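You operate a simulated robot arm through the tools that you are given. There is no shell and no other tool. Be economical: measure what you need, move in short steps, check, and stop when the job is done.

You run a simulated robot arm. Do the job below in one go: nothing can be reset, and whatever is moved stays where it is left.

TASK
Put one of the brake shoes from the top of the side table on top of the dirty screen pack.
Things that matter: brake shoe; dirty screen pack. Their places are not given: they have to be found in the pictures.

The check looks at the end state, three seconds after you hand in, the way a careful person would. Anything else that was tipped, shoved, dropped, spilled or broken makes it a failure.

THE ROBOT
A 6-joint arm with a two-finger parallel gripper, fixed in place. Base frame: the origin is at the foot of the arm, x ahead of it, y to its left, z up; the work surface is at about z = 800. Lengths are in mm, angles in degrees, forces in N, time in s.
With the tool pointing down near the work surface it reaches from about 240 to 640 mm from the base axis. Its first joint turns from -66.0 to 66.0 degrees. Payload 2.7 kg.
The TCP is the grasp point between the finger pads, 23 mm short of the fingertips. In the tool frame z runs along the fingers and y along their closing line. The gripper opens to 94 mm. The fingers are 38 mm wide and 10 mm thick; the gripper's body (54 by 96 mm) begins 39 mm behind the TCP.
Orientation is that of the tool frame in the base frame, as a unit quaternion [x, y, z, w]. With the fingers straight down and closing along the base's y, the tool's x points along the base's -x, its y along +y and its z along -z.

THE INTERFACE
- The arm moves only by the tool servo_tool. Its argument "motion" is a list that holds one entry, the list of rows, each a list of 5 numbers: the shift along the tool's x, y, z in units of 250 mm (1.0 is 250 mm), then the turn about the tool's z in units of 180 degrees (1.0 is 180 degrees), then the opening in per cent of the stroke, from 0 (shut) to 100 (fully open). In form: [[[dx, dy, dz, twist, claw], ...]]. A call has 1 to 12 rows; each row is the pose to reach, as a shift and turn from the pose commanded when the call began, along the tool's axes at that moment. A call with a number of a shift or a turn outside -1 to 1 is refused whole. Rows are played at 5 a second. More than 50 mm and 8.6 degrees between two rows, or a gripper value outside its range, and nothing of the call is played. A pose out of reach is approached as far as the arm can. The call stops where the force on the tool passes 40 N (or 10 N more than at its start, if that is more) or the arm is blocked; 0.2 s more then pass. Each finger travels about 45 mm/s and halts on what it meets, pressing with about 37 N; the grip force reading is that of the motor and also rises with nothing between the fingers. The clock runs only during rows and for 0.2 s after the last one: add rows that repeat a pose to give the fingers time. It gives the time, the measured TCP pose, the force on the tool (base axes), the opening and the grip force at its end, in the units of the frame above (readings bear some noise).
- Cameras (640 x 400 px; columns grow to the right, rows downward): "scene" is fixed at [83, -442.7, 1396.3]; the picture's right is [0.68, -0.73, 0.00], its down [-0.47, -0.44, -0.76] and it looks along [0.56, 0.52, -0.65] (base axes); focal length 342 px, centre (320, 200). "wrist" rides on the gripper at [-39, 0, -44] in the tool frame; the picture's right is [0.00, -1.00, 0.00], its down [0.97, 0.00, -0.24] and it looks along [0.24, 0.00, 0.97] (tool axes); focal length 218 px, centre (320, 200).
- grab_frame(camera): a new picture of that camera. No time passes.
- locate(camera, pixels): for up to 12 pixels [column, row] of the newest picture of that camera ("zoom" is the newest enlarged one), the place [x, y, z] in the base frame of the surface seen there, good to about 3 mm. No time passes.
- zoom(camera, box): a new picture of the part [left, top, right, bottom] of that camera's present view, enlarged. No time passes.
- job_done(): hands the job in; it is judged then, once.

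Go step by step. Measure first, check grasps and placings, and put right what went wrong. The budget is 60 turns and 20 pictures, counting those below and the enlarged ones. Unless the task says otherwise, let go and move clear before handing in, and close with one line.

The tools are called after "Request:" as name(argument=value, ...) on one line, values as JSON. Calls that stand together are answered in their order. servo_tool: Moves the arm, as the interface text tells. Its arguments: {"type":"object","properties":{"motion":{"type":"array","items":{"type":"array","items":{"type":"array","items":{"type":"number"}}}}},"required":["motion"]} The other tools are called the same way: grab_frame (camera) takes a picture; locate (camera, pixels) gives the place of the surface under pixels of a picture; zoom (camera, box) takes an enlarged picture of a part of a camera's view; job_done () hands the job in.

At the start:

```text
time_s: 0.0
eef_pos: [385.8, -31.3, 1106.6]
orientation: [0.0, 1.0, 0.0, -0.001]
ft_force: [-0.4, -0.2, 0.0]
grip_width: 94.0
grip_force: 0.1
```

scene: 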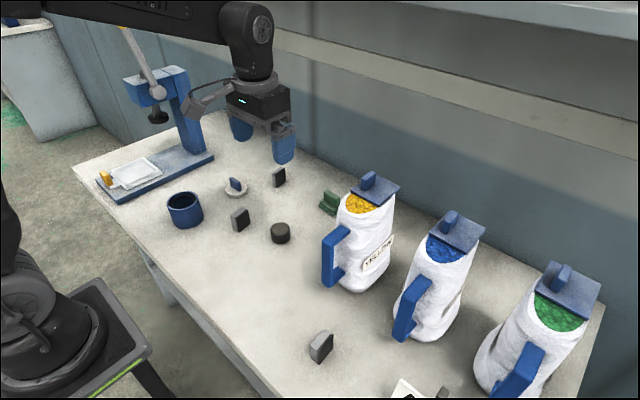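
wrist: 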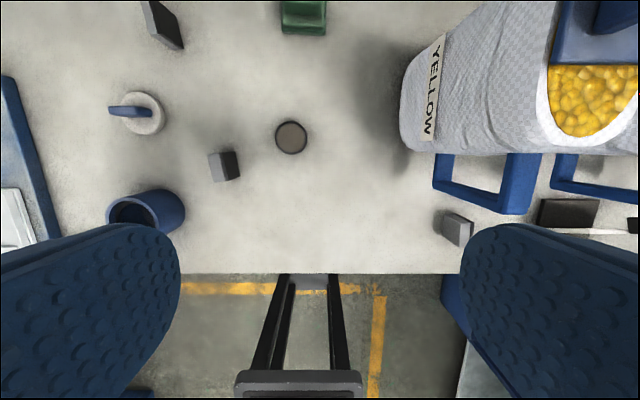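

The wrist view shows several small blocks around (225,166), (162,24), (455,228) and a dark disc at (291,137). I will enlarge these to tell which is which.

Request:
zoom(camera="scene", box=[160, 150, 350, 269])

Request:
zoom(camera="scene", box=[280, 300, 440, 400])

Request:
zoom(camera="wrist", box=[90, 0, 340, 156])

```text
3.36 times, centred on (255, 210) of scene
```

zoom: 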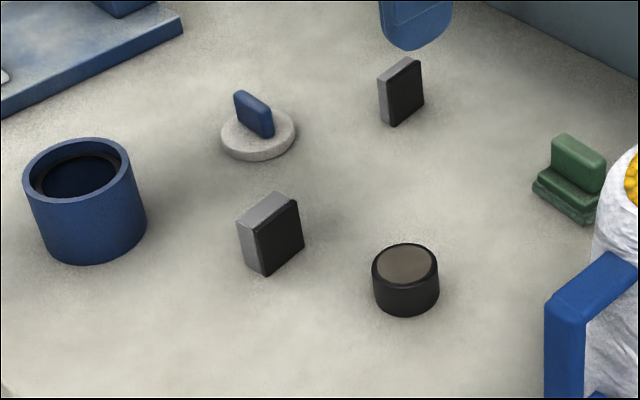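

```text
4.00 times, centred on (360, 350) of scene
```

zoom: 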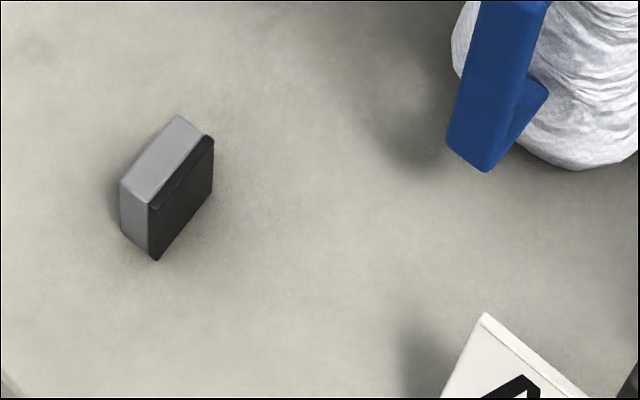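

```text
2.56 times, centred on (215, 78) of wrist
```

zoom: 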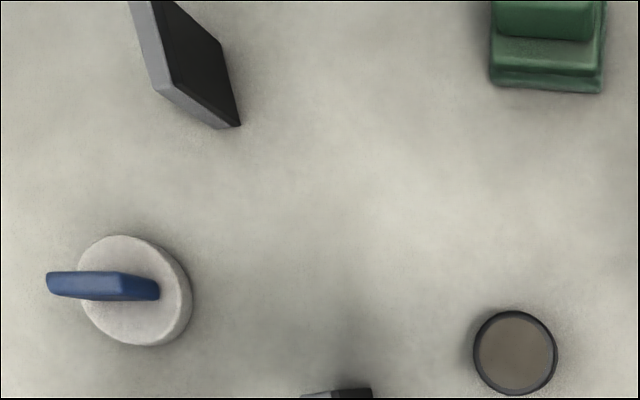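

The dirty screen pack is the low dark disc with a brownish top (scene 280,230). The brake shoes are the grey blocks with black linings, (240,220), (279,177) and (321,347). I will measure them now.

Request:
locate(camera="scene", pixels=[[280.3, 229.3], [273, 229], [288.5, 229.3], [280.3, 224.5], [280.3, 234], [280, 240], [231.5, 216], [241.5, 208.5], [247, 211.5], [237.5, 219], [238, 231.5], [249, 223]])

Request:
locate(camera="wrist", pixels=[[209, 155], [214, 180], [222, 167], [238, 152], [240, 176], [291, 137], [278, 137], [304, 137], [291, 123], [291, 151], [445, 215], [444, 233]])

Request:
locate(camera="scene", pixels=[[311, 345], [324.5, 330], [331, 335], [318.5, 349.5], [318.5, 362], [325, 345], [273.5, 173], [284, 170], [279, 180], [276, 187], [440, 392], [405, 390]])

```text
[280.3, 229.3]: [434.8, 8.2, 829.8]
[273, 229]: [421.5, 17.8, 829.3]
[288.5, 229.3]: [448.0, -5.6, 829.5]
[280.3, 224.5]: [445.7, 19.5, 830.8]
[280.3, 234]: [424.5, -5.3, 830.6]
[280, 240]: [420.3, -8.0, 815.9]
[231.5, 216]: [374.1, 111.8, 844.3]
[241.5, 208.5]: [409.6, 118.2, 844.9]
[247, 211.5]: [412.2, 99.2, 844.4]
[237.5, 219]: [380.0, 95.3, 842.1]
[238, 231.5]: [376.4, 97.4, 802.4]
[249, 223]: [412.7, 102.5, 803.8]
```

```text
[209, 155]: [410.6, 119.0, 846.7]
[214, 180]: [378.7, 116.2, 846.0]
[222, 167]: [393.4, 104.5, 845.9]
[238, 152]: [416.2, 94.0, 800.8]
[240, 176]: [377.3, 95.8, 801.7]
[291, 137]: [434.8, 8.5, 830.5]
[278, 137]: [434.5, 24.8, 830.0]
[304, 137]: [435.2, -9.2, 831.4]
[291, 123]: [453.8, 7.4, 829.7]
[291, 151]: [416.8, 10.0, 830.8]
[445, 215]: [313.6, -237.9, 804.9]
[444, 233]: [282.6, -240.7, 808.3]
```

```text
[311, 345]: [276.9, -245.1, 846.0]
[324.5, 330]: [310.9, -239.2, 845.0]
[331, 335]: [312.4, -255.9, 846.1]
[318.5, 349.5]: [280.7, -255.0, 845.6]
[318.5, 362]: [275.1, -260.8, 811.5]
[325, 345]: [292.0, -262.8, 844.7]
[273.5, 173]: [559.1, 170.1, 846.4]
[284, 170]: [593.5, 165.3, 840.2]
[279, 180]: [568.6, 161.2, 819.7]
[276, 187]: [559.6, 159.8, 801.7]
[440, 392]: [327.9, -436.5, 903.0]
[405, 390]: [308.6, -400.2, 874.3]
```

The screen pack's top is at about (435, 8, 830), roughly 40 mm across. The nearest shoe is at about (394, 107), 38×22 mm and 45 mm tall, with its long side nearly along x. Next I check the neighbours (cup at 185,210, blue-handled disc at 235,187) for finger clearance.

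Request:
locate(camera="scene", pixels=[[203, 200], [203, 215], [185, 195], [240, 180], [232, 178], [247, 187], [235, 196]])

Request:
servo_tool(motion=[[[0, 0.18, 0, 0, 100], [0, 0.36, 0, 0, 80], [-0.033, 0.553, 0, 0, 60], [-0.033, 0.553, 0.2, 0, 60], [-0.033, 0.553, 0.4, 0, 60], [-0.033, 0.553, 0.6, 0, 60], [-0.033, 0.553, 0.7, 0, 60], [-0.033, 0.553, 0.7, 0, 60]]])

```text
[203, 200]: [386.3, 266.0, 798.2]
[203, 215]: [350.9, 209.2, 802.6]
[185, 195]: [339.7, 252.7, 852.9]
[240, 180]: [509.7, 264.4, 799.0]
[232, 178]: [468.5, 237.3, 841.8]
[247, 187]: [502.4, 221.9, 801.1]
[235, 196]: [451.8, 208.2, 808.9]
```

```text
time_s: 1.8
eef_pos: [392.7, 108.0, 929.5]
orientation: [0.0, 1.0, 0.001, -0.001]
ft_force: [0.0, -0.1, 0.3]
grip_width: 56.3
grip_force: 0.0
```

Neighbours are well clear, and the tool is at (393, 108, 930). I take a wrist picture to confirm alignment before going down.

Request:
grab_frame(camera="wrist")

```text
14 pictures are left
```

wrist: 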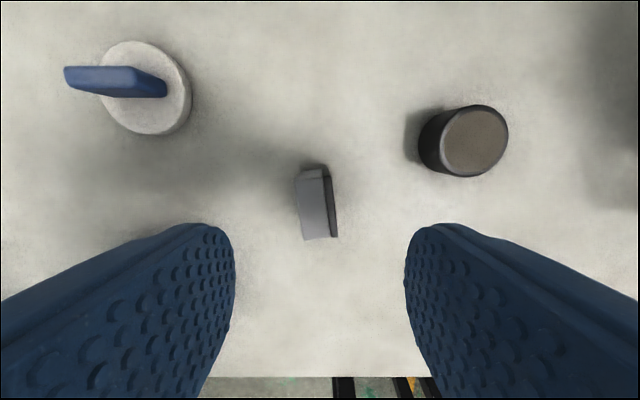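

Request:
locate(camera="wrist", pixels=[[298, 182], [305, 236], [334, 234], [328, 180], [318, 210], [320, 172], [475, 140], [450, 140], [501, 140], [475, 114], [475, 168]])

```text
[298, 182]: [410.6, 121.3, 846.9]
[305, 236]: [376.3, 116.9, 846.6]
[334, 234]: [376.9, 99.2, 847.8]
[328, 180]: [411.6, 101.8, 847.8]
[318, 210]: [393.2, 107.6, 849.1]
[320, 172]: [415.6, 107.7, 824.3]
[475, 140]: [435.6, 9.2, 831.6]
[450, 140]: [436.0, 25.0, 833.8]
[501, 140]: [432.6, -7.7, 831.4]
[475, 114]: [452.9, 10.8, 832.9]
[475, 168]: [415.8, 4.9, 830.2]
```

The shoe's top runs from (376,117) to (411,121), centre about (394,109.5), yawed about 6°. I turn slightly, go down to z ≈ 829 and close.

Request:
servo_tool(motion=[[[-0.005, 0.006, 0.1, -0.03, 60], [-0.005, 0.006, 0.22, -0.03, 60], [-0.005, 0.006, 0.33, -0.03, 60], [-0.005, 0.006, 0.4, -0.03, 60], [-0.005, 0.006, 0.4, -0.03, 60], [-0.005, 0.006, 0.4, -0.03, 0], [-0.005, 0.006, 0.4, -0.03, 0], [-0.005, 0.006, 0.4, -0.03, 0], [-0.005, 0.006, 0.4, -0.03, 0], [-0.005, 0.006, 0.4, -0.03, 0]]])

```text
time_s: 4.0
eef_pos: [394.8, 108.7, 829.3]
orientation: [-0.047, 0.999, -0.001, 0.0]
ft_force: [0.4, 0.1, 1.2]
grip_width: 22.6
grip_force: 36.8
```

The grip closed on 22.6 mm with 37 N, so the shoe is held. I lift it 65 mm and move over the screen pack.

Request:
servo_tool(motion=[[[0, 0, -0.08, 0, 0], [0, 0, -0.18, 0, 0], [0, 0, -0.26, 0, 0], [-0.03, -0.1, -0.26, 0, 0], [-0.06, -0.2, -0.26, 0, 0], [-0.09, -0.3, -0.26, 0, 0], [-0.1225, -0.414, -0.26, 0, 0], [-0.1225, -0.414, -0.26, 0, 0], [-0.1225, -0.414, -0.26, 0, 0]]])

Request:
grab_frame(camera="scene")

Request:
grab_frame(camera="wrist")

```text
time_s: 6.0
eef_pos: [435.3, 8.6, 896.0]
orientation: [-0.048, 0.999, -0.001, 0.0]
ft_force: [0.6, 0.1, -1.3]
grip_width: 22.7
grip_force: 37.1
```

```text
13 pictures are left
```

scene: 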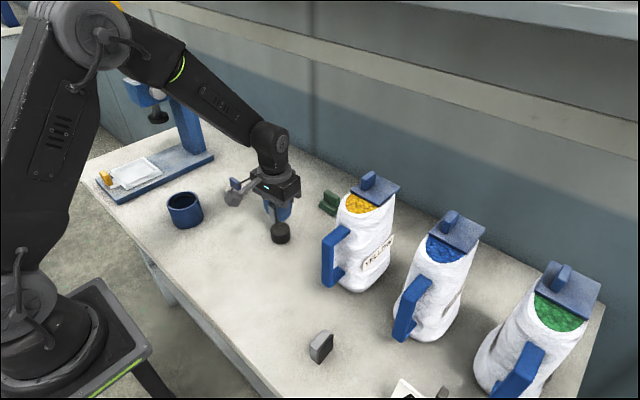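

```text
12 pictures are left
```

wrist: 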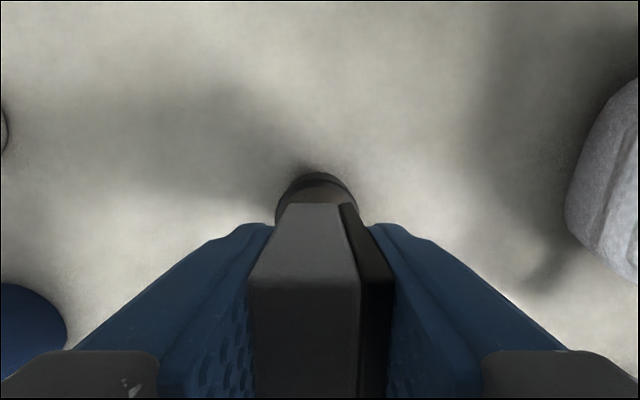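

The shoe is held squarely above the pack at (435, 9), and the jugs are clear. I lower it to just above contact, in small steps.

Request:
servo_tool(motion=[[[0, 0, 0.06, 0, 0], [0, 0, 0.11, 0, 0], [0, 0, 0.128, 0, 0], [0, 0, 0.136, 0, 0], [0, 0, 0.136, 0, 0]]])

Request:
zoom(camera="scene", box=[240, 180, 330, 256])

```text
time_s: 7.2
eef_pos: [435.4, 8.0, 860.6]
orientation: [-0.048, 0.999, 0.0, 0.0]
ft_force: [0.0, 0.6, -1.6]
grip_width: 22.4
grip_force: 37.3
```

```text
5.26 times, centred on (285, 218) of scene
```

zoom: 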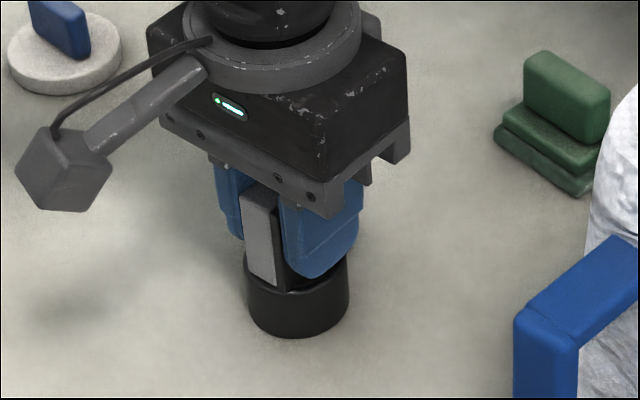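

The picture shows the shoe just above or on the disc, with no contact force yet. I ease down about 0.75 mm at a time, 2.25 mm in all, and watch the force.

Request:
servo_tool(motion=[[[0, 0, 0.003, 0, 0], [0, 0, 0.006, 0, 0], [0, 0, 0.009, 0, 0], [0, 0, 0.009, 0, 0]]])

```text
time_s: 8.2
eef_pos: [434.6, 7.2, 859.0]
orientation: [-0.048, 0.999, 0.0, 0.001]
ft_force: [-3.3, -2.8, 17.4]
grip_width: 22.8
grip_force: 37.3
```

The upward force of 17 N shows the shoe rests on the pack. I relieve the push slightly, open to about 50 mm, then retreat straight up.

Request:
servo_tool(motion=[[[0, 0, -0.003, 0, 0], [0, 0, -0.003, 0, 24], [0, 0, -0.003, 0, 28], [0, 0, -0.003, 0, 40], [0, 0, -0.003, 0, 50], [0, 0, -0.003, 0, 50], [0, 0, -0.003, 0, 50], [0, 0, -0.06, 0, 50], [0, 0, -0.2, 0, 50], [0, 0, -0.38, 0, 50], [0, 0, -0.56, 0, 50], [0, 0, -0.56, 0, 50]]])

Request:
zoom(camera="scene", box=[220, 150, 340, 250])

Request:
grab_frame(camera="wrist")

```text
time_s: 10.8
eef_pos: [433.6, 8.3, 999.0]
orientation: [-0.048, 0.999, 0.0, 0.0]
ft_force: [-0.5, 0.4, 1.0]
grip_width: 47.1
grip_force: 0.1
```

```text
4.00 times, centred on (280, 200) of scene
```

zoom: 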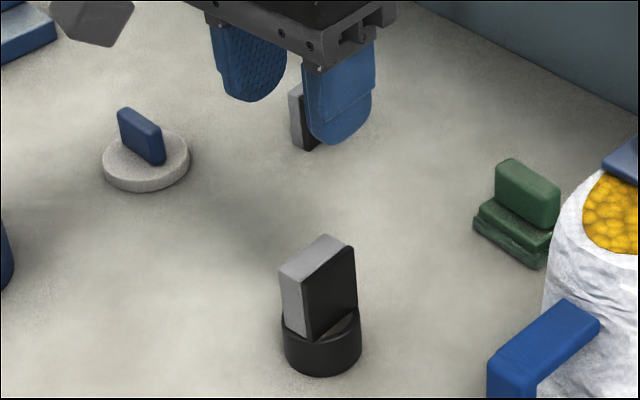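

```text
9 pictures are left
```

wrist: 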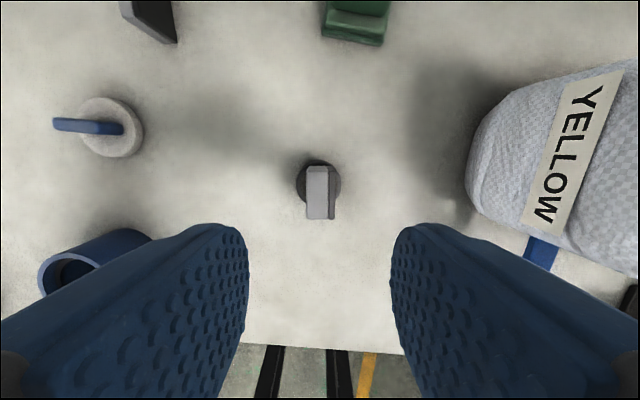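

The shoe stands upright on the pack (zoom 320,290), the gripper is clear, and nothing else has moved. I do one last check of its centring and level.

Request:
locate(camera="wrist", pixels=[[309, 170], [326, 170], [308, 215], [327, 215], [318, 192], [334, 180], [301, 180], [318, 161]])

```text
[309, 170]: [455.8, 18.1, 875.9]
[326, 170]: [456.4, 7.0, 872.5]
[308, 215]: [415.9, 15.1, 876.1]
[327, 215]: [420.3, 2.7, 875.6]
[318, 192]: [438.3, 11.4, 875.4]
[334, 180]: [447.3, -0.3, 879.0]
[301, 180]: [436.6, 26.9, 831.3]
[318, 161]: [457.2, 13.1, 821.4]
```

The shoe's top is level at z ≈ 875 and centred near (436, 9) over the pack, so it is stable and I hand in.

Request:
job_done()

```text
The job is handed in.
```

One brake shoe from the side table now stands upright and centred on top of the dirty screen pack, with the gripper open and clear; nothing else looked disturbed in the last pictures.
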